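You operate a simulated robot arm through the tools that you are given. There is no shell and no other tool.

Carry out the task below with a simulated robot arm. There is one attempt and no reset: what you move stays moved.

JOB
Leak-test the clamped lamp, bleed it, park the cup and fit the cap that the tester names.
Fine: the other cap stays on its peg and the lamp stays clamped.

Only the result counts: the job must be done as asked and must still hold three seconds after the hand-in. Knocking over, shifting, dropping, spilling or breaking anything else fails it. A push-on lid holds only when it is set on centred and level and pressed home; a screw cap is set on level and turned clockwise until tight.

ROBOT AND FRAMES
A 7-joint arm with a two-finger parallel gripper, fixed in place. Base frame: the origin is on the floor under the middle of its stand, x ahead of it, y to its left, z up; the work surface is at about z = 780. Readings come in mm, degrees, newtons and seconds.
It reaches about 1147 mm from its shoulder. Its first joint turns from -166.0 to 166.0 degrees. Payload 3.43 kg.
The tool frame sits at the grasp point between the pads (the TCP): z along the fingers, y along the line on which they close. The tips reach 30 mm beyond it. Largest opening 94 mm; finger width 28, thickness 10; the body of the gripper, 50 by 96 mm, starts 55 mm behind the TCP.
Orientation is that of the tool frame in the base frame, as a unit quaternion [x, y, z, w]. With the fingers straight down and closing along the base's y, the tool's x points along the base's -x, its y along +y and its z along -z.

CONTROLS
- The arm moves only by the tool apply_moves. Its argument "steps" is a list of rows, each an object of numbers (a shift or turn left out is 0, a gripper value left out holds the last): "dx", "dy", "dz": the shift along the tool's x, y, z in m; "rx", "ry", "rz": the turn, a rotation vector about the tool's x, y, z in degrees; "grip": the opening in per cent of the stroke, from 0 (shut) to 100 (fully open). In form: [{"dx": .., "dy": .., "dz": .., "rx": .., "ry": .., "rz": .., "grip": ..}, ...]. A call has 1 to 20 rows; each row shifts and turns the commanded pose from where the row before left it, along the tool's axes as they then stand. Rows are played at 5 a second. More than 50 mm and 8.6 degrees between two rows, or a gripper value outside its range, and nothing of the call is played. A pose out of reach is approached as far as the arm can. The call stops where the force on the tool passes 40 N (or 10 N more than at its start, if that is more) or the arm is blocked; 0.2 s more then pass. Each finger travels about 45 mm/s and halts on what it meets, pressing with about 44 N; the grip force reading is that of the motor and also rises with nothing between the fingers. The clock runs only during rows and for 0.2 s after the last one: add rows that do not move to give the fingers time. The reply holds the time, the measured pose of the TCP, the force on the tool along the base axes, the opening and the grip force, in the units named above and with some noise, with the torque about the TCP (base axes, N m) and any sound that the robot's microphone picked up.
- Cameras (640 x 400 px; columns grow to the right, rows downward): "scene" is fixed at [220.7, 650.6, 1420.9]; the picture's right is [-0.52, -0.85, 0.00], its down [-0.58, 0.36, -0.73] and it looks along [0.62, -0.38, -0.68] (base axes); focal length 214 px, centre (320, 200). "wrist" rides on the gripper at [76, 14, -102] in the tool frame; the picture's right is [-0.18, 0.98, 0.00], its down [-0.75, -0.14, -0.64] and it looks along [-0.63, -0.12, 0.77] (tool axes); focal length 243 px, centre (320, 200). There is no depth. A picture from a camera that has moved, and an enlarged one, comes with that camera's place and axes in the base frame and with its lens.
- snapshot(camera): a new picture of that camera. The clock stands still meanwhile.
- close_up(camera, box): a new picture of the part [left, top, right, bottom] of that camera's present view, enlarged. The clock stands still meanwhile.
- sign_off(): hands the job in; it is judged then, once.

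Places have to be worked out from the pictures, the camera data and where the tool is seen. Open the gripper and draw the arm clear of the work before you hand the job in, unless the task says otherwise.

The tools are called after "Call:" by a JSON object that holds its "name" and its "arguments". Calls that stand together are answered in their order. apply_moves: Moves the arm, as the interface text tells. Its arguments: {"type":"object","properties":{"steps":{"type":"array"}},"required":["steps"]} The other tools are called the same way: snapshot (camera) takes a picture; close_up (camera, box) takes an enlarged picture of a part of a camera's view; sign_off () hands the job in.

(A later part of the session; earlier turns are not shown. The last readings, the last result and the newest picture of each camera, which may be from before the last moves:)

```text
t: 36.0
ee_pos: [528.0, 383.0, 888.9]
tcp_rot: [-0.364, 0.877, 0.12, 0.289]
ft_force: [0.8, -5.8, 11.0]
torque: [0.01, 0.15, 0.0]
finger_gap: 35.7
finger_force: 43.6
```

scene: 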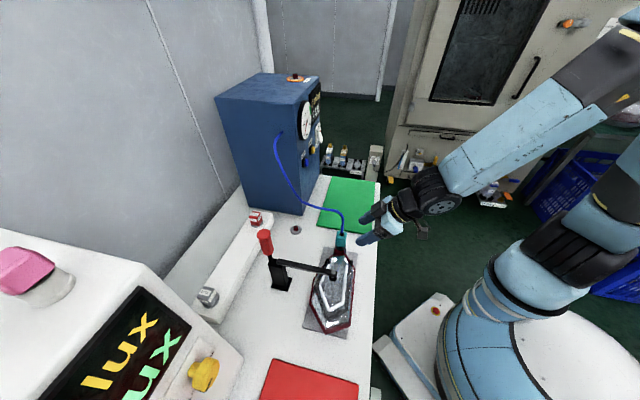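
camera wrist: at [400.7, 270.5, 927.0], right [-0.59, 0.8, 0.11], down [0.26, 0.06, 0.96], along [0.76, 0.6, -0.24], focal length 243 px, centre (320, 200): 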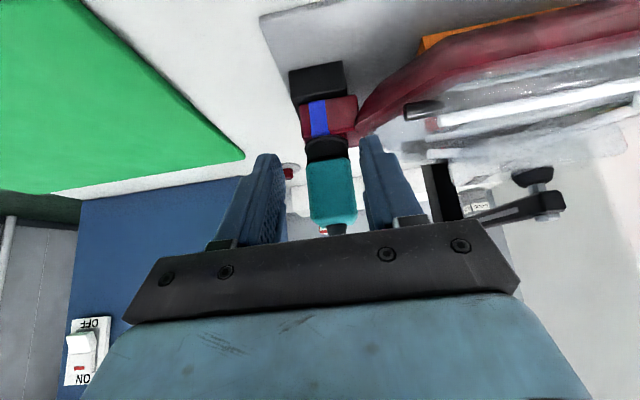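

The side load is now small. Next I'll pull the cup straight up in small steps.

Call:
{"name": "apply_moves", "arguments": {"steps": [{"dx": -0.0018, "dz": -0.0024}, {"dx": -0.0018, "dz": -0.0024}, {"dx": -0.0018, "dz": -0.0024}, {"dx": -0.0024, "dz": -0.0032}, {"dx": -0.0024, "dz": -0.0032}, {}]}}

Call:
{"name": "close_up", "arguments": {"camera": "wrist", "box": [220, 50, 460, 250]}}

Call:
{"name": "close_up", "arguments": {"camera": "scene", "box": [310, 200, 390, 260]}}

```text
t: 37.4
ee_pos: [528.5, 383.4, 906.3]
tcp_rot: [-0.364, 0.877, 0.12, 0.289]
ft_force: [0.4, -0.6, -0.9]
torque: [0.05, -0.01, 0.02]
finger_gap: 35.3
finger_force: 44.2
```

```text
2.00 times, centred on (340, 150) of wrist
camera zoom: at [433.2, 306.8, 943.3], right [-0.59, 0.8, 0.11], down [0.26, 0.06, 0.96], along [0.76, 0.6, -0.24], focal length 485 px, centre (280, 300)
```

zoom: 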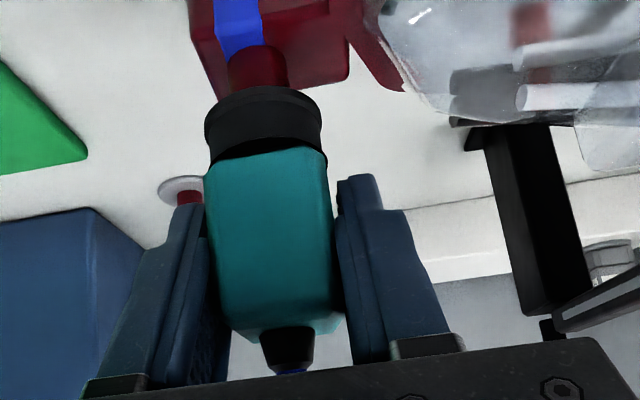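

```text
6.67 times, centred on (350, 230) of scene
camera zoom: at [220.7, 650.6, 1420.9], right [-0.52, -0.85, 0.0], down [-0.58, 0.36, -0.73], along [0.62, -0.38, -0.68], focal length 1430 px, centre (120, 0)
```

zoom: 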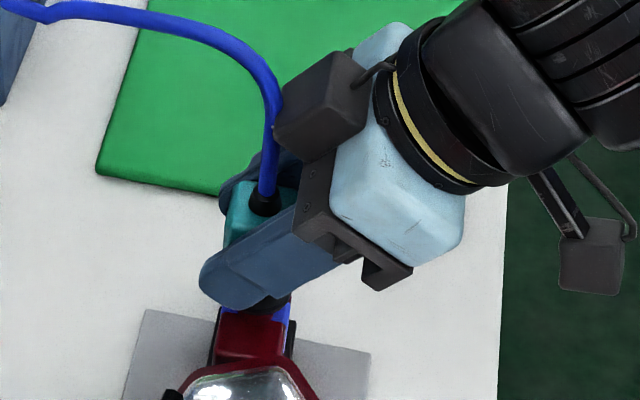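

The cup is coming off cleanly and the port nipple is visible. I'll lift it another 40 mm and carry it to a point short of the park peg, where I can measure the peg precisely.

Call:
{"name": "apply_moves", "arguments": {"steps": [{"dx": -0.00595, "dz": -0.00803}, {"dx": -0.00595, "dz": -0.00803}, {"dx": -0.00595, "dz": -0.00803}, {"dx": -0.00595, "dz": -0.00803}, {}, {"dx": -0.0162, "dy": -0.0182, "dz": 0.012}, {"dx": -0.0162, "dy": -0.0182, "dz": 0.012}, {"dx": -0.0162, "dy": -0.0182, "dz": 0.012}, {"dx": -0.0162, "dy": -0.0182, "dz": 0.012}, {}, {}]}}

Call:
{"name": "snapshot", "arguments": {"camera": "wrist"}}

Call:
{"name": "close_up", "arguments": {"camera": "wrist", "box": [260, 40, 400, 140]}}

Call:
{"name": "snapshot", "arguments": {"camera": "scene"}}

```text
t: 39.8
ee_pos: [637.9, 389.5, 946.2]
tcp_rot: [-0.364, 0.877, 0.12, 0.289]
ft_force: [0.6, -0.6, -0.7]
torque: [-0.02, -0.03, 0.02]
finger_gap: 35.7
finger_force: 43.6
```

```text
taken
camera wrist: at [541.6, 312.8, 983.2], right [-0.59, 0.8, 0.11], down [0.26, 0.06, 0.96], along [0.76, 0.6, -0.24], focal length 243 px, centre (320, 200)
```

wrist: 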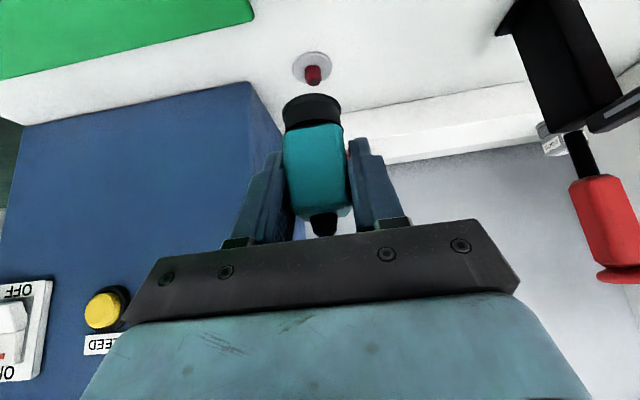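

```text
4.00 times, centred on (330, 90) of wrist
camera zoom: at [541.6, 312.8, 983.2], right [-0.59, 0.8, 0.11], down [0.26, 0.06, 0.96], along [0.76, 0.6, -0.24], focal length 970 px, centre (280, 640)
```

zoom: 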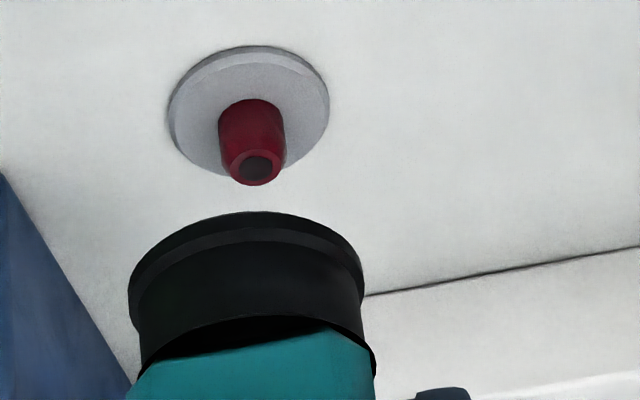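

```text
taken
```

scene: 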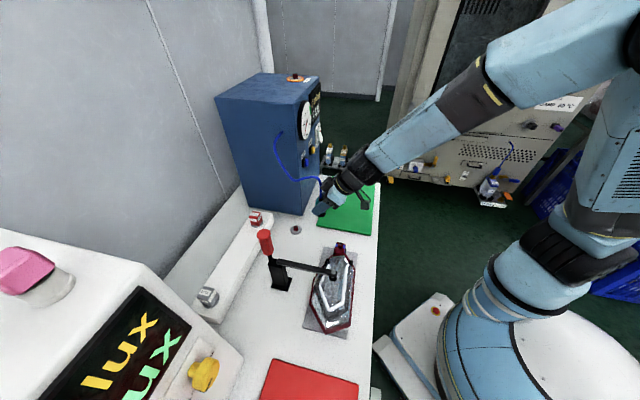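

Seen up close, the park peg lies at about (707, 453), with its top at z about 801. I'll bring the cup above the peg with some 20 mm of clearance, then fine-align it using zoomed views from both cameras.

Call:
{"name": "apply_moves", "arguments": {"steps": [{"dx": -0.0057, "dy": -0.0009, "dz": 0.0232}, {"dx": -0.0057, "dy": -0.0009, "dz": 0.0232}, {"dx": -0.0057, "dy": -0.0009, "dz": 0.0232}, {"dx": -0.0057, "dy": -0.0009, "dz": 0.0232}, {"dx": -0.0057, "dy": -0.0009, "dz": 0.0232}, {}, {}]}}

Call:
{"name": "close_up", "arguments": {"camera": "wrist", "box": [260, 40, 400, 140]}}

Call:
{"name": "close_up", "arguments": {"camera": "scene", "box": [276, 200, 324, 240]}}

```text
t: 41.4
ee_pos: [706.2, 449.7, 869.7]
tcp_rot: [-0.364, 0.877, 0.119, 0.289]
ft_force: [0.7, -0.4, -0.2]
torque: [0.01, 0.02, 0.02]
finger_gap: 35.4
finger_force: 43.6
```

```text
4.00 times, centred on (330, 90) of wrist
camera zoom: at [609.6, 373.6, 906.5], right [-0.59, 0.8, 0.11], down [0.26, 0.06, 0.96], along [0.76, 0.6, -0.24], focal length 970 px, centre (280, 640)
```

zoom: 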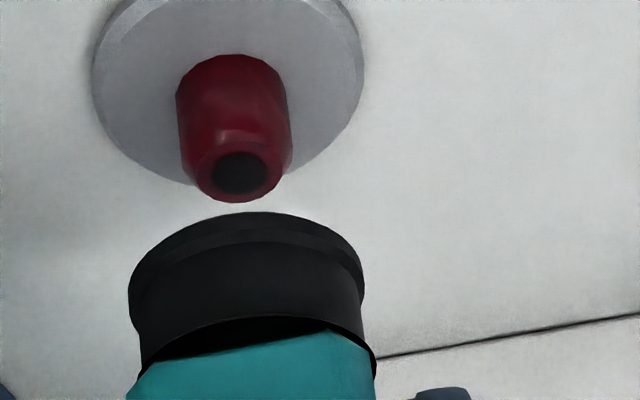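

```text
10.00 times, centred on (300, 220) of scene
camera zoom: at [220.7, 650.6, 1420.9], right [-0.52, -0.85, 0.0], down [-0.58, 0.36, -0.73], along [0.62, -0.38, -0.68], focal length 2145 px, centre (520, 0)
```

zoom: 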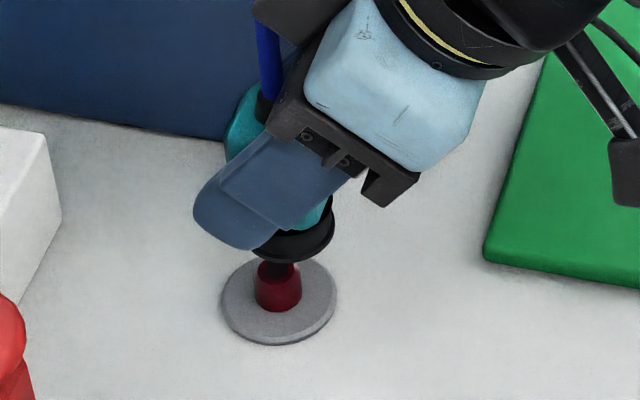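

Call:
{"name": "close_up", "arguments": {"camera": "scene", "box": [290, 214, 314, 236]}}

Call:
{"name": "close_up", "arguments": {"camera": "wrist", "box": [270, 10, 390, 130]}}

```text
16.00 times, centred on (302, 225) of scene
camera zoom: at [220.7, 650.6, 1420.9], right [-0.52, -0.85, 0.0], down [-0.58, 0.36, -0.73], along [0.62, -0.38, -0.68], focal length 3432 px, centre (608, -200)
```

zoom: 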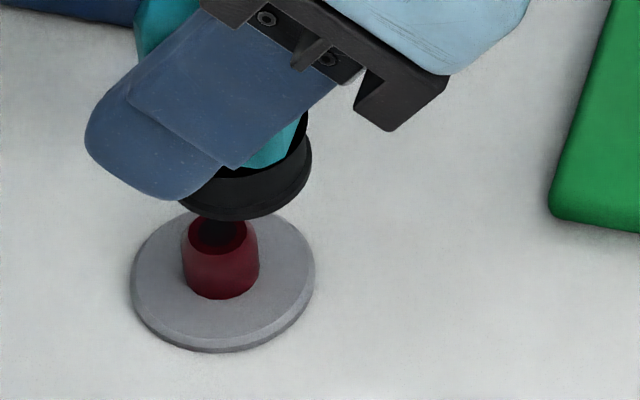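

```text
3.33 times, centred on (330, 70) of wrist
camera zoom: at [609.6, 373.6, 906.5], right [-0.59, 0.8, 0.11], down [0.26, 0.06, 0.96], along [0.76, 0.6, -0.24], focal length 809 px, centre (287, 633)
```

zoom: 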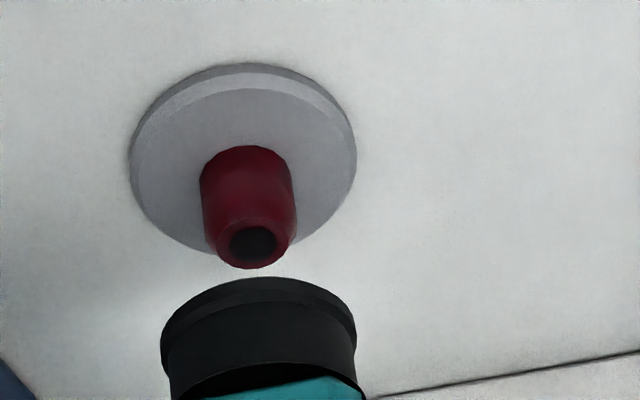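

The sideways alignment (along the finger line) looks right, but the scene zoom shows the cup about 6.5 mm short of the peg in the forward direction. I'll correct that, lower by 10 mm and check again.

Call:
{"name": "apply_moves", "arguments": {"steps": [{"dx": -0.00506, "dz": 0.00375}, {"dx": 0.00595, "dz": 0.00803}, {}, {}]}}

Call:
{"name": "close_up", "arguments": {"camera": "scene", "box": [290, 214, 314, 236]}}

Call:
{"name": "close_up", "arguments": {"camera": "wrist", "box": [270, 10, 390, 130]}}

```text
t: 42.4
ee_pos: [708.5, 455.4, 859.0]
tcp_rot: [-0.364, 0.877, 0.12, 0.29]
ft_force: [0.2, 0.8, -0.9]
torque: [-0.01, 0.0, 0.03]
finger_gap: 35.5
finger_force: 43.3
```

```text
16.00 times, centred on (302, 225) of scene
camera zoom: at [220.7, 650.6, 1420.9], right [-0.52, -0.85, 0.0], down [-0.58, 0.36, -0.73], along [0.62, -0.38, -0.68], focal length 3432 px, centre (608, -200)
```

zoom: 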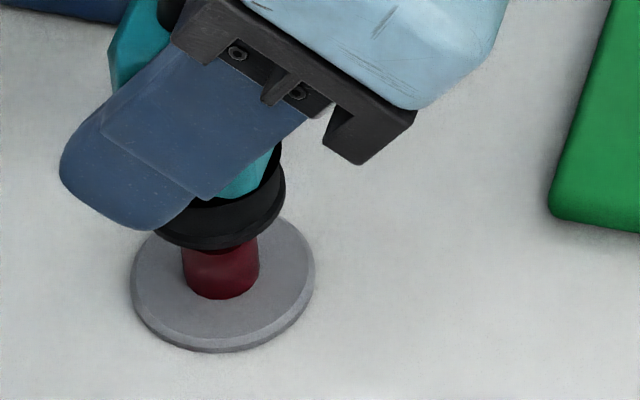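

```text
3.33 times, centred on (330, 70) of wrist
camera zoom: at [613.9, 379.0, 895.3], right [-0.59, 0.8, 0.11], down [0.26, 0.06, 0.96], along [0.76, 0.6, -0.24], focal length 809 px, centre (287, 633)
```

zoom: 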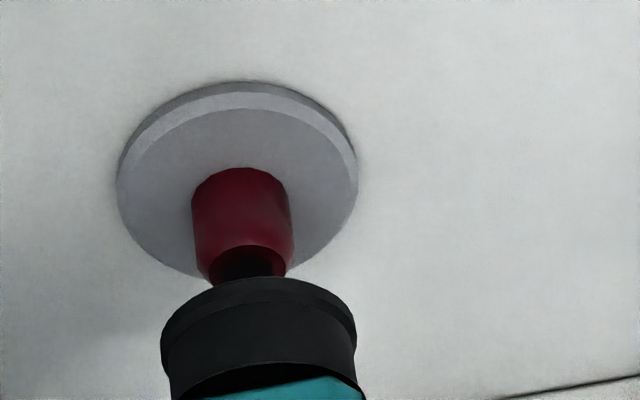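

Call:
{"name": "close_up", "arguments": {"camera": "scene", "box": [290, 218, 306, 234]}}

Call:
{"name": "close_up", "arguments": {"camera": "wrist", "box": [280, 60, 360, 120]}}

```text
16.00 times, centred on (298, 226) of scene
camera zoom: at [220.7, 650.6, 1420.9], right [-0.52, -0.85, 0.0], down [-0.58, 0.36, -0.73], along [0.62, -0.38, -0.68], focal length 3432 px, centre (672, -216)
```

zoom: 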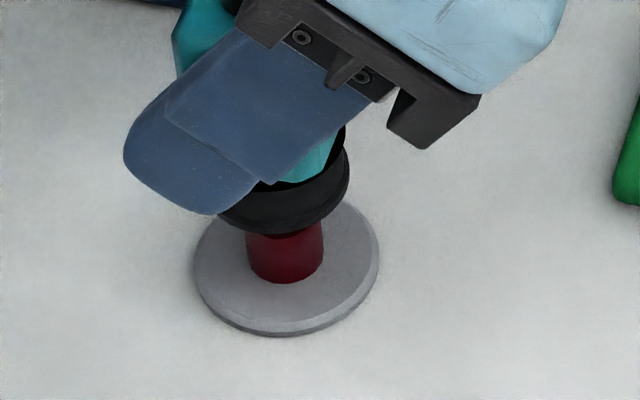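

```text
6.67 times, centred on (320, 90) of wrist
camera zoom: at [613.9, 379.0, 895.3], right [-0.59, 0.8, 0.11], down [0.26, 0.06, 0.96], along [0.76, 0.6, -0.24], focal length 1618 px, centre (320, 933)
```

zoom: 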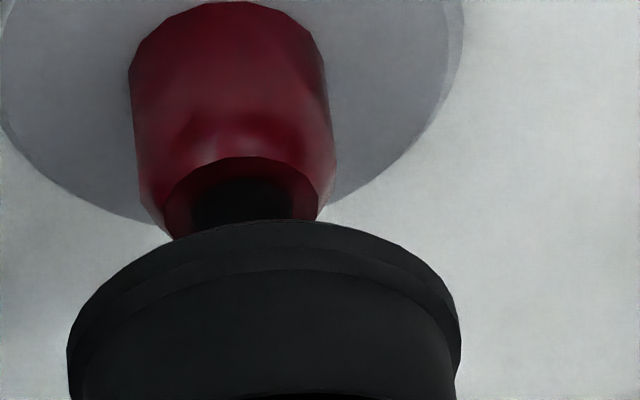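

The cup is within about 0.6 mm of the peg axis. I'll nudge it by 0.6 mm and start lowering in small steps while watching the forces.

Call:
{"name": "apply_moves", "arguments": {"steps": [{"dy": -0.0006, "dx": 0.0018, "dz": 0.0024}, {"dx": 0.0018, "dz": 0.0024}, {"dx": 0.0018, "dz": 0.0024}, {"dx": 0.0018, "dz": 0.0024}, {}]}}

Call:
{"name": "close_up", "arguments": {"camera": "scene", "box": [290, 218, 306, 234]}}

Call:
{"name": "close_up", "arguments": {"camera": "wrist", "box": [280, 60, 360, 120]}}

```text
t: 43.6
ee_pos: [710.2, 456.1, 845.7]
tcp_rot: [-0.364, 0.877, 0.12, 0.289]
ft_force: [-0.2, -1.4, -1.1]
torque: [-0.04, 0.01, 0.0]
finger_gap: 35.4
finger_force: 44.2
```

```text
16.00 times, centred on (298, 226) of scene
camera zoom: at [220.7, 650.6, 1420.9], right [-0.52, -0.85, 0.0], down [-0.58, 0.36, -0.73], along [0.62, -0.38, -0.68], focal length 3432 px, centre (672, -216)
```

zoom: 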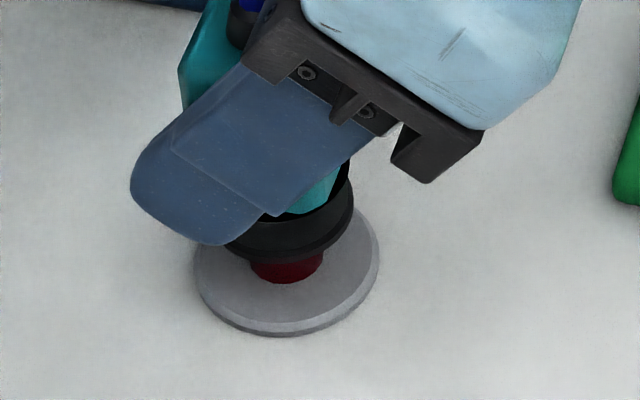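

```text
6.67 times, centred on (320, 90) of wrist
camera zoom: at [614.6, 378.4, 883.5], right [-0.59, 0.8, 0.11], down [0.26, 0.06, 0.96], along [0.76, 0.6, -0.24], focal length 1618 px, centre (320, 933)
```

zoom: 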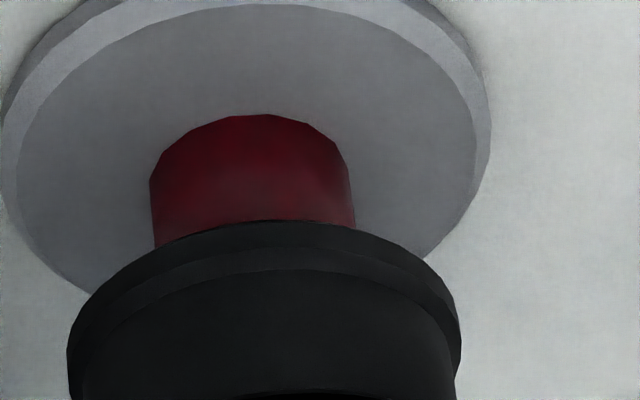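

Still no contact force, and the cup bottom is around the height of the peg top. I'll shift back 0.5 mm and continue lowering gently.

Call:
{"name": "apply_moves", "arguments": {"steps": [{"dx": 0.0016, "dz": 0.0013}, {"dx": 0.0012, "dz": 0.0016}, {"dx": 0.0012, "dz": 0.0016}, {}]}}

Call:
{"name": "close_up", "arguments": {"camera": "scene", "box": [290, 218, 306, 234]}}

Call:
{"name": "close_up", "arguments": {"camera": "wrist", "box": [280, 60, 360, 120]}}

```text
t: 44.6
ee_pos: [709.9, 455.4, 840.8]
tcp_rot: [-0.365, 0.877, 0.121, 0.288]
ft_force: [0.6, -0.3, -0.6]
torque: [0.0, -0.01, -0.05]
finger_gap: 35.5
finger_force: 43.7
```

```text
16.00 times, centred on (298, 226) of scene
camera zoom: at [220.7, 650.6, 1420.9], right [-0.52, -0.85, 0.0], down [-0.58, 0.36, -0.73], along [0.62, -0.38, -0.68], focal length 3432 px, centre (672, -216)
```

zoom: 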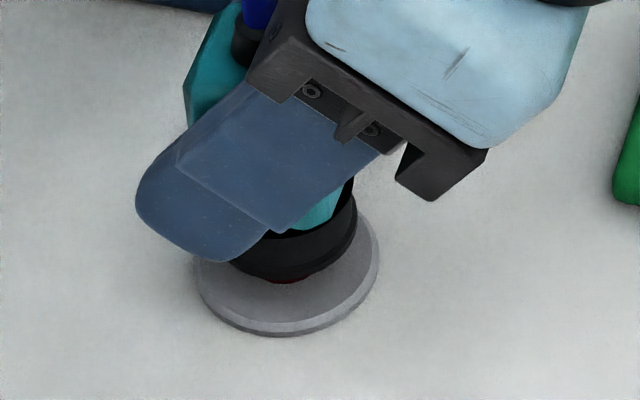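

```text
6.67 times, centred on (320, 90) of wrist
camera zoom: at [614.1, 378.0, 878.0], right [-0.59, 0.8, 0.11], down [0.26, 0.06, 0.96], along [0.76, 0.6, -0.24], focal length 1618 px, centre (320, 933)
```

zoom: 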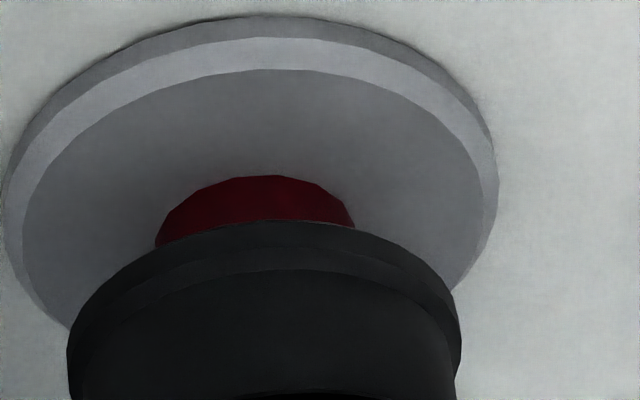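

The nipple has gone into the cup with no resistance. I'll keep lowering until it seats.

Call:
{"name": "apply_moves", "arguments": {"steps": [{"dx": 0.0009, "dz": 0.0012}, {"dx": 0.0009, "dz": 0.0012}, {"dx": 0.0009, "dz": 0.0012}, {"dx": 0.0006, "dz": 0.0008}, {"dx": 0.0006, "dz": 0.0008}, {}]}}

Call:
{"name": "close_up", "arguments": {"camera": "scene", "box": [290, 218, 306, 234]}}

Call:
{"name": "close_up", "arguments": {"camera": "wrist", "box": [280, 60, 360, 120]}}

```text
t: 46.0
ee_pos: [708.9, 453.2, 835.9]
tcp_rot: [-0.364, 0.877, 0.121, 0.289]
ft_force: [3.1, 6.5, 1.4]
torque: [0.25, -0.15, 0.03]
finger_gap: 35.7
finger_force: 44.2
```

```text
16.00 times, centred on (298, 226) of scene
camera zoom: at [220.7, 650.6, 1420.9], right [-0.52, -0.85, 0.0], down [-0.58, 0.36, -0.73], along [0.62, -0.38, -0.68], focal length 3432 px, centre (672, -216)
```

zoom: 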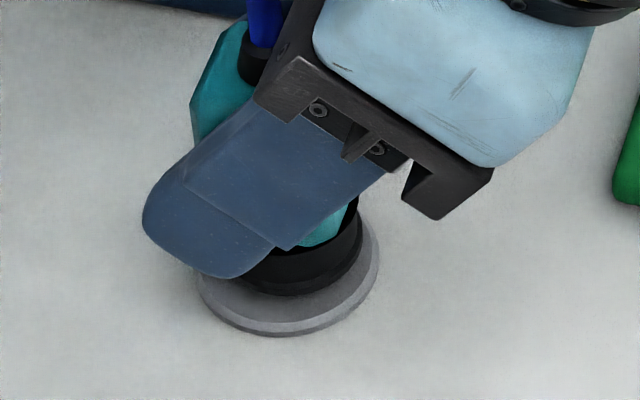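

```text
6.67 times, centred on (320, 90) of wrist
camera zoom: at [613.6, 377.2, 872.0], right [-0.59, 0.8, 0.11], down [0.26, 0.06, 0.96], along [0.76, 0.6, -0.24], focal length 1618 px, centre (320, 933)
```

zoom: 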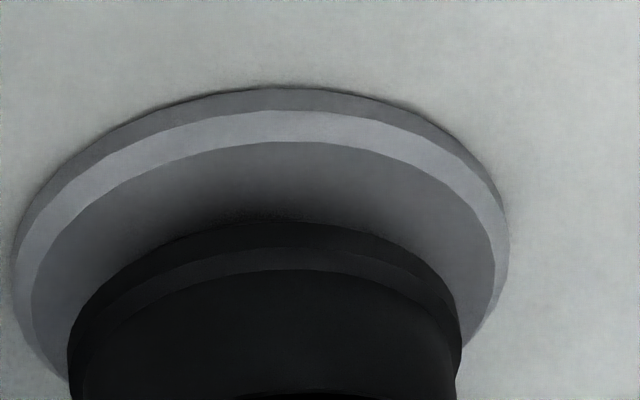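

There's some side load of about 7 N toward +v, and the cup is nearly seated. I'll shift slightly that way and continue down in 1 mm steps.

Call:
{"name": "apply_moves", "arguments": {"steps": [{"dx": 0.0002, "dz": 0.0011}, {"dx": 0.0006, "dz": 0.0008}, {"dx": 0.0006, "dz": 0.0008}, {}]}}

Call:
{"name": "close_up", "arguments": {"camera": "wrist", "box": [280, 60, 360, 120]}}

```text
t: 47.0
ee_pos: [710.1, 454.5, 830.9]
tcp_rot: [-0.364, 0.878, 0.119, 0.288]
ft_force: [-3.3, -0.5, -0.4]
torque: [0.0, 0.11, -0.03]
finger_gap: 35.6
finger_force: 44.1
```

```text
6.67 times, centred on (320, 90) of wrist
camera zoom: at [614.8, 377.3, 868.2], right [-0.59, 0.8, 0.11], down [0.26, 0.06, 0.96], along [0.76, 0.6, -0.24], focal length 1618 px, centre (320, 933)
```

zoom: 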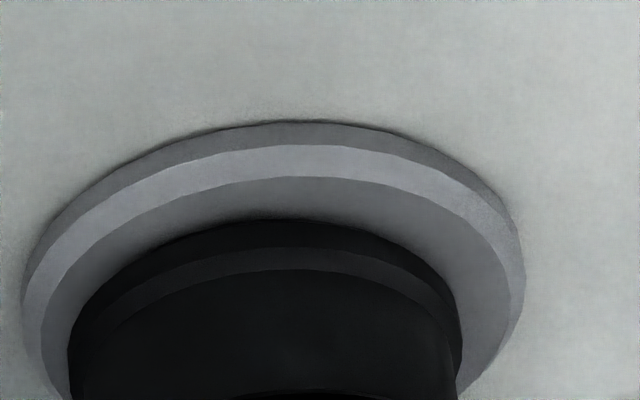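

Call:
{"name": "apply_moves", "arguments": {"steps": [{"dx": 0.0006, "dz": 0.0008}, {"dx": 0.0006, "dz": 0.0008}, {}]}}

Call:
{"name": "close_up", "arguments": {"camera": "wrist", "box": [280, 60, 360, 120]}}

Call:
{"name": "close_up", "arguments": {"camera": "scene", "box": [286, 214, 310, 234]}}

```text
t: 47.8
ee_pos: [710.7, 454.3, 831.7]
tcp_rot: [-0.364, 0.877, 0.12, 0.29]
ft_force: [-4.7, -0.6, 15.6]
torque: [-0.09, 0.11, -0.02]
finger_gap: 35.6
finger_force: 43.9
```

```text
6.67 times, centred on (320, 90) of wrist
camera zoom: at [614.9, 377.1, 867.5], right [-0.59, 0.8, 0.11], down [0.26, 0.06, 0.96], along [0.76, 0.6, -0.24], focal length 1618 px, centre (320, 933)
```

zoom: 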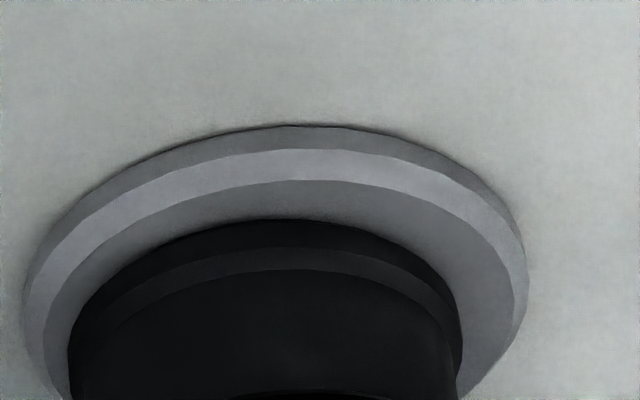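

```text
16.00 times, centred on (298, 224) of scene
camera zoom: at [220.7, 650.6, 1420.9], right [-0.52, -0.85, 0.0], down [-0.58, 0.36, -0.73], along [0.62, -0.38, -0.68], focal length 3432 px, centre (672, -184)
```

zoom: 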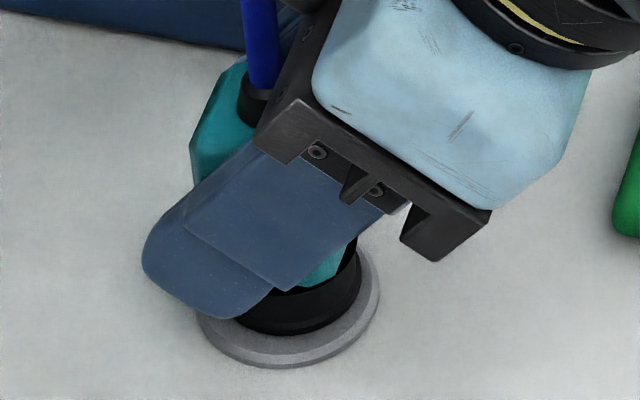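

The cup has bottomed out with 15.6 N upward. I'll press a little more to make sure it's home, then open the fingers.

Call:
{"name": "apply_moves", "arguments": {"steps": [{"dx": 0.0004, "dz": 0.0005}, {}, {}]}}

```text
t: 48.6
ee_pos: [710.1, 454.2, 830.6]
tcp_rot: [-0.364, 0.877, 0.121, 0.29]
ft_force: [4.6, 0.6, 30.1]
torque: [-0.12, -0.05, -0.02]
finger_gap: 35.7
finger_force: 43.7
```

It pressed home at 30 N. I'll unload slightly and open the fingers.

Call:
{"name": "apply_moves", "arguments": {"steps": [{"dx": -0.0007, "dz": -0.0009}, {"grip": 54}, {}, {}]}}

Call:
{"name": "close_up", "arguments": {"camera": "wrist", "box": [220, 60, 420, 220]}}

Call:
{"name": "close_up", "arguments": {"camera": "scene", "box": [270, 190, 330, 240]}}

```text
t: 49.6
ee_pos: [709.0, 454.4, 830.9]
tcp_rot: [-0.364, 0.878, 0.12, 0.288]
ft_force: [0.0, -0.7, 0.9]
torque: [-0.01, 0.03, 0.0]
finger_gap: 50.9
finger_force: 0.2
```

```text
2.50 times, centred on (320, 140) of wrist
camera zoom: at [614.0, 377.6, 867.3], right [-0.59, 0.8, 0.11], down [0.26, 0.06, 0.96], along [0.76, 0.6, -0.24], focal length 606 px, centre (320, 350)
```

zoom: 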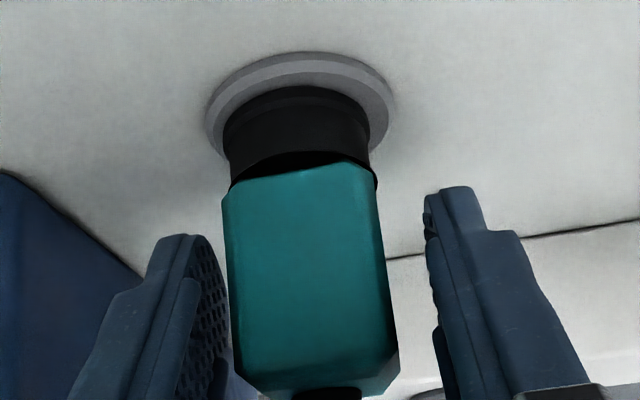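

```text
8.00 times, centred on (300, 215) of scene
camera zoom: at [220.7, 650.6, 1420.9], right [-0.52, -0.85, 0.0], down [-0.58, 0.36, -0.73], along [0.62, -0.38, -0.68], focal length 1716 px, centre (480, 80)
```

zoom: 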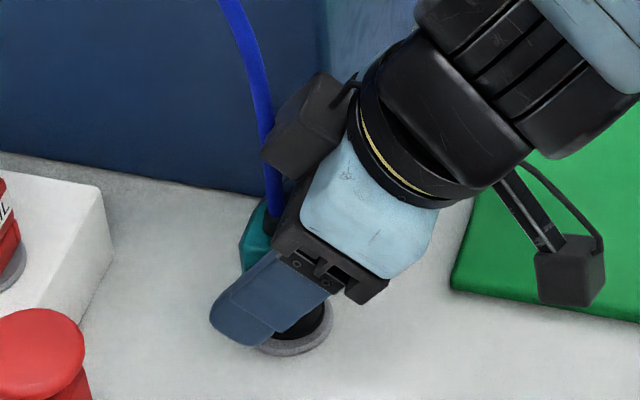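

The cup stands alone on its peg and the fingers are clear of it. I'll retreat horizontally toward the robot and then up.

Call:
{"name": "apply_moves", "arguments": {"steps": [{"dx": 0.008, "dz": -0.006}, {"dx": 0.0177, "dz": -0.0131}, {"dx": 0.0177, "dz": -0.0131}, {"dx": 0.0177, "dz": -0.0131}, {"dx": 0.0177, "dz": -0.0131}, {}]}}

Call:
{"name": "snapshot", "arguments": {"camera": "wrist"}}

Call:
{"name": "close_up", "arguments": {"camera": "scene", "box": [260, 180, 340, 240]}}

```text
t: 51.0
ee_pos: [641.7, 386.0, 831.6]
tcp_rot: [-0.365, 0.877, 0.121, 0.289]
ft_force: [-0.3, 0.1, 0.3]
torque: [0.0, 0.0, 0.02]
finger_gap: 50.8
finger_force: 0.1
```

```text
taken
camera wrist: at [545.3, 309.5, 867.8], right [-0.59, 0.8, 0.11], down [0.26, 0.06, 0.96], along [0.76, 0.6, -0.24], focal length 243 px, centre (320, 200)
```

wrist: 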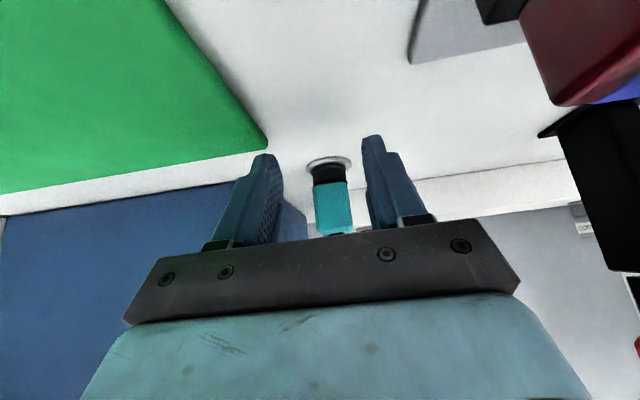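

```text
6.67 times, centred on (300, 210) of scene
camera zoom: at [220.7, 650.6, 1420.9], right [-0.52, -0.85, 0.0], down [-0.58, 0.36, -0.73], along [0.62, -0.38, -0.68], focal length 1430 px, centre (453, 133)
```

zoom: 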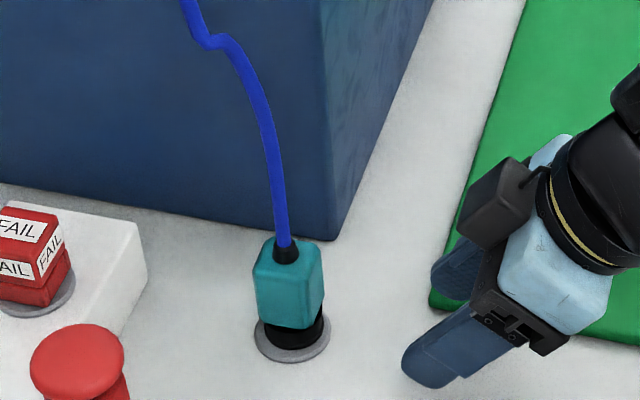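

The cup is parked upright with its hose free. Next I'll rise, turn the tool to point straight down and go to a spot overlooking the FAIL cap, staying clear of the hose.

Call:
{"name": "apply_moves", "arguments": {"steps": [{"dx": -0.0275, "dz": -0.0371}, {"dx": -0.0275, "dz": -0.0371}, {"dx": -0.0275, "dz": -0.0371}, {"dx": -0.0275, "dz": -0.0371}, {"ry": 7.3}, {"ry": 7.3}, {"ry": 7.3}, {"ry": 7.3}, {"ry": 7.3}, {"dy": 0.035}, {"dy": 0.035}, {"dy": 0.03}, {}]}}

Call:
{"name": "snapshot", "arguments": {"camera": "scene"}}

Call:
{"name": "snapshot", "arguments": {"camera": "wrist"}}

```text
t: 53.8
ee_pos: [570.1, 457.6, 1015.2]
tcp_rot: [-0.383, 0.924, 0.0, 0.0]
ft_force: [-0.9, -0.4, -0.6]
torque: [0.02, 0.02, 0.0]
finger_gap: 50.7
finger_force: 0.1
```

```text
taken
```

scene: 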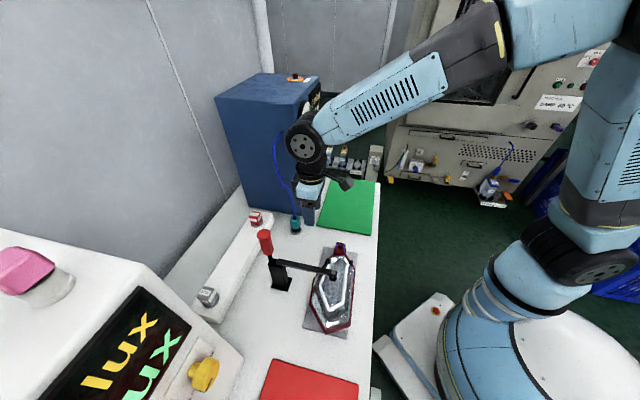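

```text
taken
camera wrist: at [508.6, 413.3, 1118.1], right [-0.57, 0.82, 0.0], down [0.63, 0.43, 0.64], along [0.53, 0.36, -0.77], focal length 243 px, centre (320, 200)
```

wrist: 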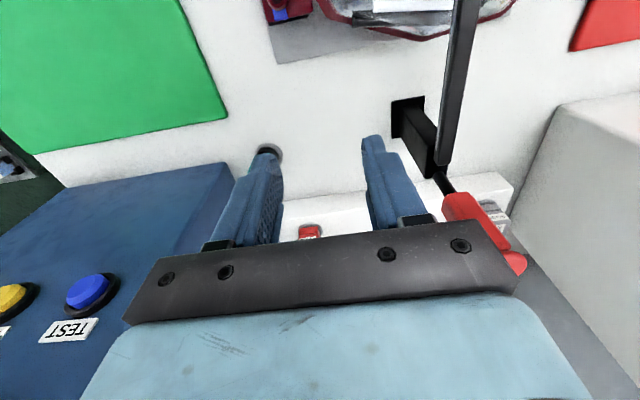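

The clamp handle top is at about (547, 603, 1020), which leaves about 55 mm clearance beside my path. I'll move forward to look at the FAIL cap.

Call:
{"name": "apply_moves", "arguments": {"steps": [{"dx": -0.0325}, {"dx": -0.0325}, {"dx": -0.0325}, {"dx": -0.0325}, {}]}}

Call:
{"name": "snapshot", "arguments": {"camera": "wrist"}}

Call:
{"name": "close_up", "arguments": {"camera": "wrist", "box": [230, 140, 350, 240]}}

```text
t: 55.0
ee_pos: [661.6, 549.8, 1014.5]
tcp_rot: [-0.384, 0.923, 0.0, -0.001]
ft_force: [-0.6, -0.7, 0.0]
torque: [0.01, -0.01, 0.01]
finger_gap: 50.7
finger_force: 0.3
```

```text
taken
camera wrist: at [598.0, 505.6, 1117.6], right [-0.57, 0.82, 0.0], down [0.63, 0.43, 0.64], along [0.53, 0.36, -0.77], focal length 243 px, centre (320, 200)
```

wrist: 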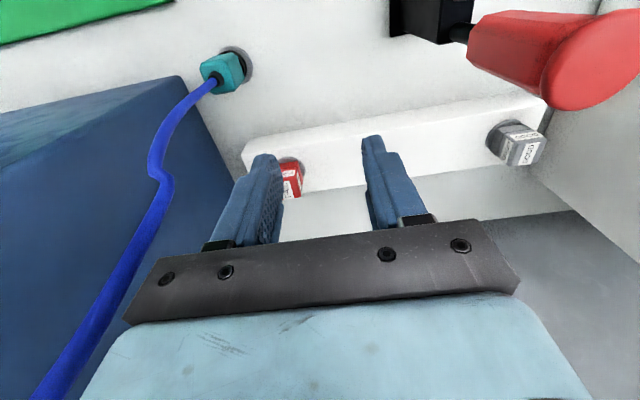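

```text
4.00 times, centred on (290, 190) of wrist
camera zoom: at [598.0, 505.6, 1117.6], right [-0.57, 0.82, 0.0], down [0.63, 0.43, 0.64], along [0.53, 0.36, -0.77], focal length 970 px, centre (440, 240)
```

zoom: 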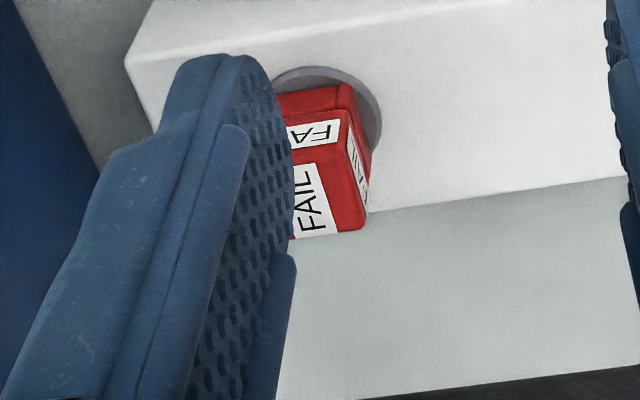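

The left finger hides the cap. I'll step forward 50 mm and then sideways 58 mm, so the cap appears between the fingers and I stay well away from the hose.

Call:
{"name": "apply_moves", "arguments": {"steps": [{"dx": -0.025}, {"dx": -0.025}, {"dy": -0.029}, {"dy": -0.029}, {}, {}]}}

Call:
{"name": "snapshot", "arguments": {"camera": "wrist"}}

Call:
{"name": "close_up", "arguments": {"camera": "wrist", "box": [270, 90, 390, 190]}}

Call:
{"name": "close_up", "arguments": {"camera": "scene", "box": [220, 130, 380, 240]}}

```text
t: 56.4
ee_pos: [736.7, 540.5, 1014.5]
tcp_rot: [-0.383, 0.924, 0.0, -0.001]
ft_force: [-0.4, -0.8, -0.3]
torque: [0.02, 0.0, 0.01]
finger_gap: 51.0
finger_force: 0.1
```

```text
taken
camera wrist: at [674.8, 497.2, 1116.5], right [-0.57, 0.82, 0.0], down [0.63, 0.43, 0.64], along [0.53, 0.36, -0.77], focal length 243 px, centre (320, 200)
```

wrist: 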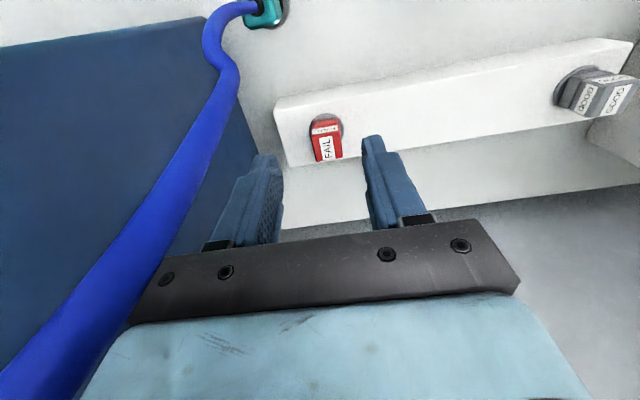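

```text
4.00 times, centred on (330, 140) of wrist
camera zoom: at [674.8, 497.2, 1116.5], right [-0.57, 0.82, 0.0], down [0.63, 0.43, 0.64], along [0.53, 0.36, -0.77], focal length 970 px, centre (280, 440)
```

zoom: 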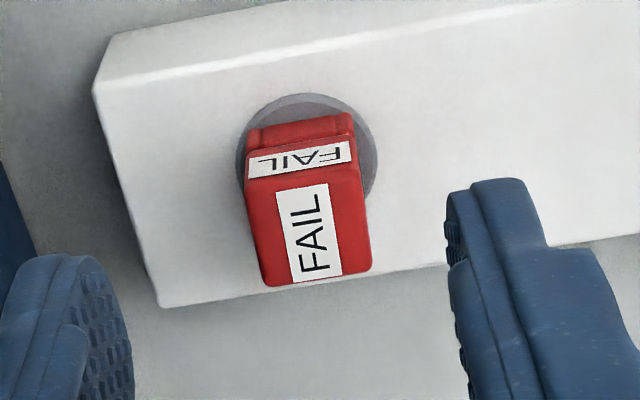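

```text
3.64 times, centred on (300, 185) of scene
camera zoom: at [220.7, 650.6, 1420.9], right [-0.52, -0.85, 0.0], down [-0.58, 0.36, -0.73], along [0.62, -0.38, -0.68], focal length 780 px, centre (393, 254)
```

zoom: 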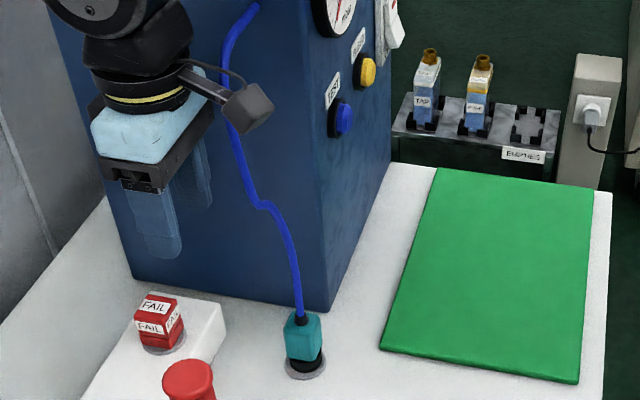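

The FAIL cap's top centre is at about (777, 578, 866), it's about 32 mm square, and its sides line up with the fingers. I'll move over it and come down to just above it to check the alignment.

Call:
{"name": "apply_moves", "arguments": {"steps": [{"dx": -0.0273, "dy": -0.0008}, {"dx": -0.0273, "dy": -0.0007}, {"dz": 0.038}, {"dz": 0.038}, {"dz": 0.032}, {}, {}]}}

Call:
{"name": "close_up", "arguments": {"camera": "wrist", "box": [220, 90, 420, 230]}}

Call:
{"name": "close_up", "arguments": {"camera": "scene", "box": [230, 180, 290, 240]}}

```text
t: 58.0
ee_pos: [779.1, 581.8, 908.0]
tcp_rot: [-0.383, 0.924, 0.0, -0.001]
ft_force: [0.4, 0.7, 0.2]
torque: [0.01, -0.01, 0.01]
finger_gap: 50.6
finger_force: 0.1
```

```text
2.86 times, centred on (320, 160) of wrist
camera zoom: at [716.1, 537.6, 1010.6], right [-0.57, 0.82, 0.0], down [0.63, 0.43, 0.64], along [0.53, 0.36, -0.77], focal length 693 px, centre (320, 314)
```

zoom: 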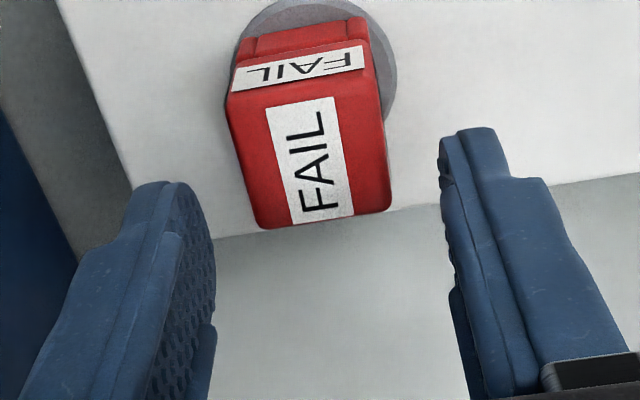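

```text
6.67 times, centred on (260, 210) of scene
camera zoom: at [220.7, 650.6, 1420.9], right [-0.52, -0.85, 0.0], down [-0.58, 0.36, -0.73], along [0.62, -0.38, -0.68], focal length 1430 px, centre (720, 133)
```

zoom: 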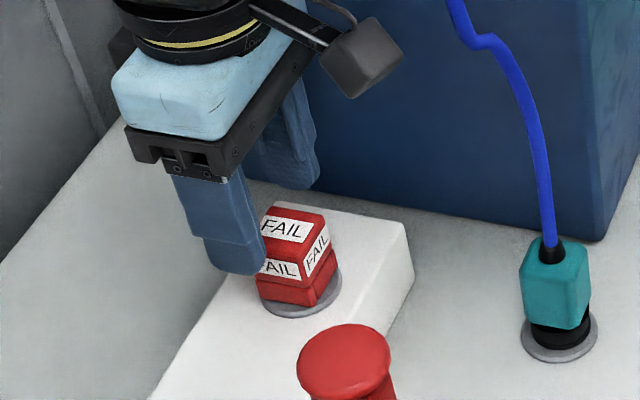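

From this height the cap is 4.5 mm behind and 1 mm to one side of the tool axis. I'll correct that and lower to the grip height, with the tips beside the cap's upper block.

Call:
{"name": "apply_moves", "arguments": {"steps": [{"dx": 0.0045, "dy": -0.001}, {"dz": 0.014}, {"dz": 0.014}, {"dz": 0.013}, {}, {}]}}

Call:
{"name": "close_up", "arguments": {"camera": "wrist", "box": [220, 90, 420, 230]}}

Call:
{"name": "close_up", "arguments": {"camera": "scene", "box": [230, 190, 290, 240]}}

```text
t: 59.4
ee_pos: [775.5, 574.8, 866.1]
tcp_rot: [-0.384, 0.923, 0.0, -0.001]
ft_force: [0.3, 0.0, 0.0]
torque: [-0.01, -0.01, 0.0]
finger_gap: 50.9
finger_force: 0.0
```

```text
2.86 times, centred on (320, 160) of wrist
camera zoom: at [713.3, 531.5, 968.6], right [-0.57, 0.82, 0.0], down [0.63, 0.43, 0.64], along [0.53, 0.36, -0.77], focal length 693 px, centre (320, 314)
```

zoom: 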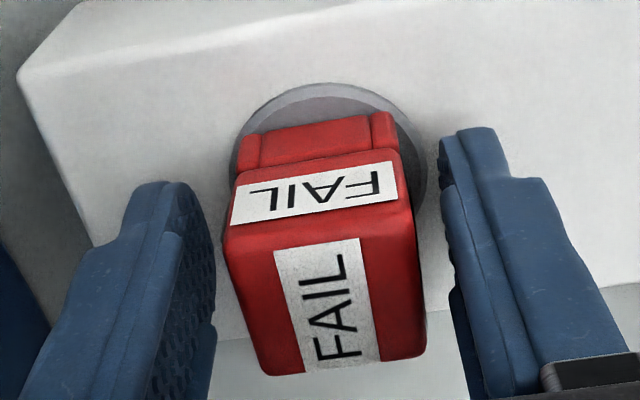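

```text
8.00 times, centred on (260, 215) of scene
camera zoom: at [220.7, 650.6, 1420.9], right [-0.52, -0.85, 0.0], down [-0.58, 0.36, -0.73], along [0.62, -0.38, -0.68], focal length 1716 px, centre (800, 80)
```

zoom: 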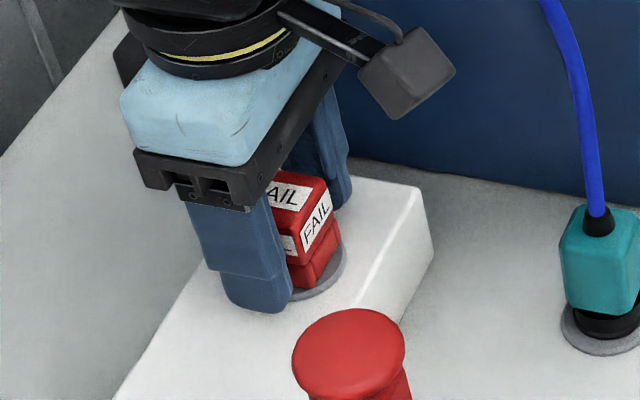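

Now the cap is about 1.7 mm to one side and 2.4 mm ahead of the tool axis. I'll correct that and close the fingers on it.

Call:
{"name": "apply_moves", "arguments": {"steps": [{"dx": -0.0022, "dy": 0.0017}, {}, {}]}}

Call:
{"name": "close_up", "arguments": {"camera": "wrist", "box": [220, 90, 420, 230]}}

```text
t: 60.2
ee_pos: [777.9, 578.2, 866.5]
tcp_rot: [-0.384, 0.923, 0.0, -0.001]
ft_force: [0.5, -0.3, 0.6]
torque: [0.04, 0.04, 0.0]
finger_gap: 50.7
finger_force: 0.0
```

```text
2.86 times, centred on (320, 160) of wrist
camera zoom: at [713.9, 535.0, 968.7], right [-0.57, 0.82, 0.0], down [0.63, 0.43, 0.64], along [0.53, 0.36, -0.77], focal length 693 px, centre (320, 314)
```

zoom: 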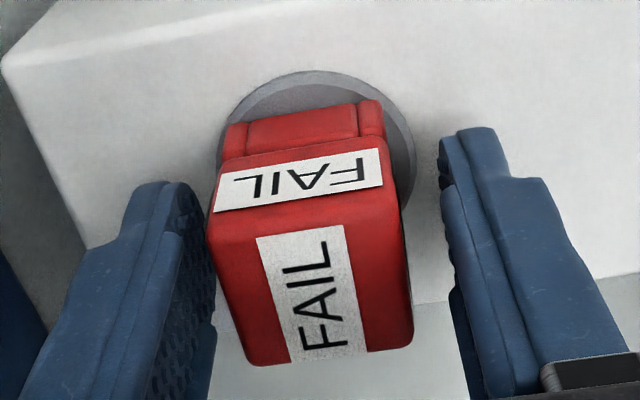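

Call:
{"name": "apply_moves", "arguments": {"steps": [{"dy": -0.0006}, {"grip": 0}, {}, {}, {}]}}

Call:
{"name": "close_up", "arguments": {"camera": "wrist", "box": [220, 90, 420, 230]}}

```text
t: 61.4
ee_pos: [777.0, 577.9, 867.4]
tcp_rot: [-0.383, 0.924, -0.001, -0.001]
ft_force: [-0.1, 0.3, -0.5]
torque: [-0.03, 0.04, -0.01]
finger_gap: 35.0
finger_force: 44.1
```

```text
2.86 times, centred on (320, 160) of wrist
camera zoom: at [714.1, 534.6, 968.5], right [-0.57, 0.82, 0.0], down [0.63, 0.43, 0.64], along [0.53, 0.36, -0.77], focal length 693 px, centre (320, 314)
```

zoom: 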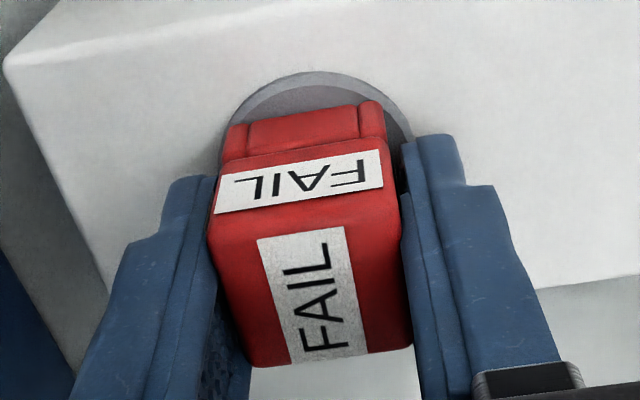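

Gripped at 35 mm with no side load. Next I'll lift the cap straight up off its peg.

Call:
{"name": "apply_moves", "arguments": {"steps": [{"dz": -0.003}, {"dz": -0.003}, {"dz": -0.003}, {"dz": -0.005}, {"dz": -0.006}, {}]}}

Call:
{"name": "close_up", "arguments": {"camera": "wrist", "box": [220, 50, 420, 230]}}

Call:
{"name": "close_up", "arguments": {"camera": "scene", "box": [230, 190, 290, 240]}}

```text
t: 62.8
ee_pos: [776.8, 577.8, 886.7]
tcp_rot: [-0.383, 0.924, -0.001, -0.001]
ft_force: [0.4, -0.9, -0.2]
torque: [-0.03, 0.01, 0.01]
finger_gap: 34.8
finger_force: 43.7
```

```text
2.22 times, centred on (320, 140) of wrist
camera zoom: at [712.9, 534.7, 989.7], right [-0.57, 0.82, 0.0], down [0.63, 0.43, 0.64], along [0.53, 0.36, -0.77], focal length 539 px, centre (320, 333)
```

zoom: 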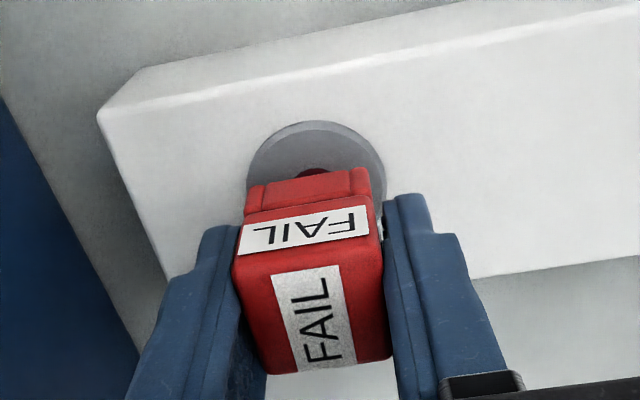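

```text
8.00 times, centred on (260, 215) of scene
camera zoom: at [220.7, 650.6, 1420.9], right [-0.52, -0.85, 0.0], down [-0.58, 0.36, -0.73], along [0.62, -0.38, -0.68], focal length 1716 px, centre (800, 80)
```

zoom: 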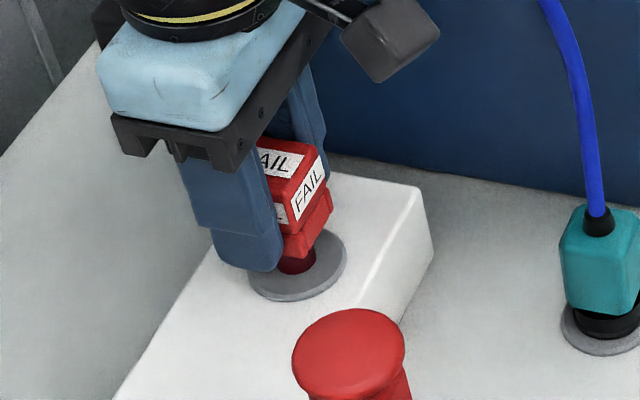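

The cap has come off its peg and is held level. I'll lift it higher, move away from the hose and carry it back over the lamp port.

Call:
{"name": "apply_moves", "arguments": {"steps": [{"dz": -0.035}, {"dz": -0.035}, {"dz": -0.035}, {"dy": 0.03}, {"dy": 0.03}, {"dx": 0.039}, {"dx": 0.039}, {"dx": 0.039}, {"dx": 0.039}, {"dx": 0.039}, {"dx": 0.039}, {"dx": 0.039}, {"dx": 0.039, "dy": -0.011}, {"dy": -0.012}, {}, {}]}}

Call:
{"name": "snapshot", "arguments": {"camera": "wrist"}}

Call:
{"name": "snapshot", "arguments": {"camera": "scene"}}

```text
t: 66.2
ee_pos: [529.6, 382.9, 991.4]
tcp_rot: [-0.382, 0.924, -0.001, -0.001]
ft_force: [0.3, 0.1, -0.6]
torque: [-0.03, 0.03, 0.05]
finger_gap: 35.1
finger_force: 44.5
```

```text
taken
camera wrist: at [467.0, 338.7, 1093.9], right [-0.57, 0.82, 0.0], down [0.63, 0.43, 0.64], along [0.53, 0.36, -0.77], focal length 243 px, centre (320, 200)
```

wrist: 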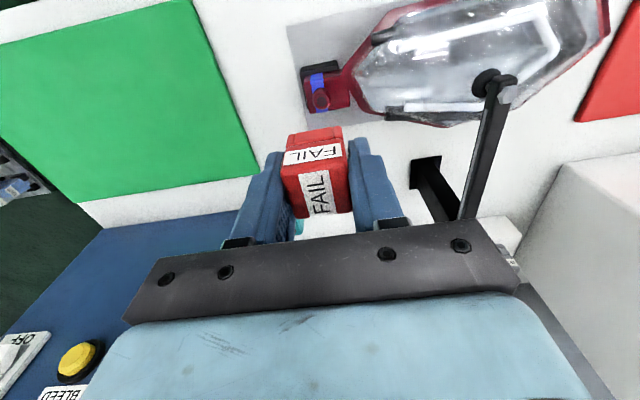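

```text
taken
```

scene: 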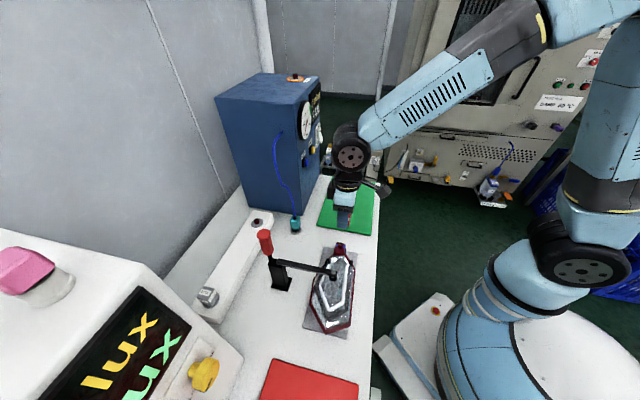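

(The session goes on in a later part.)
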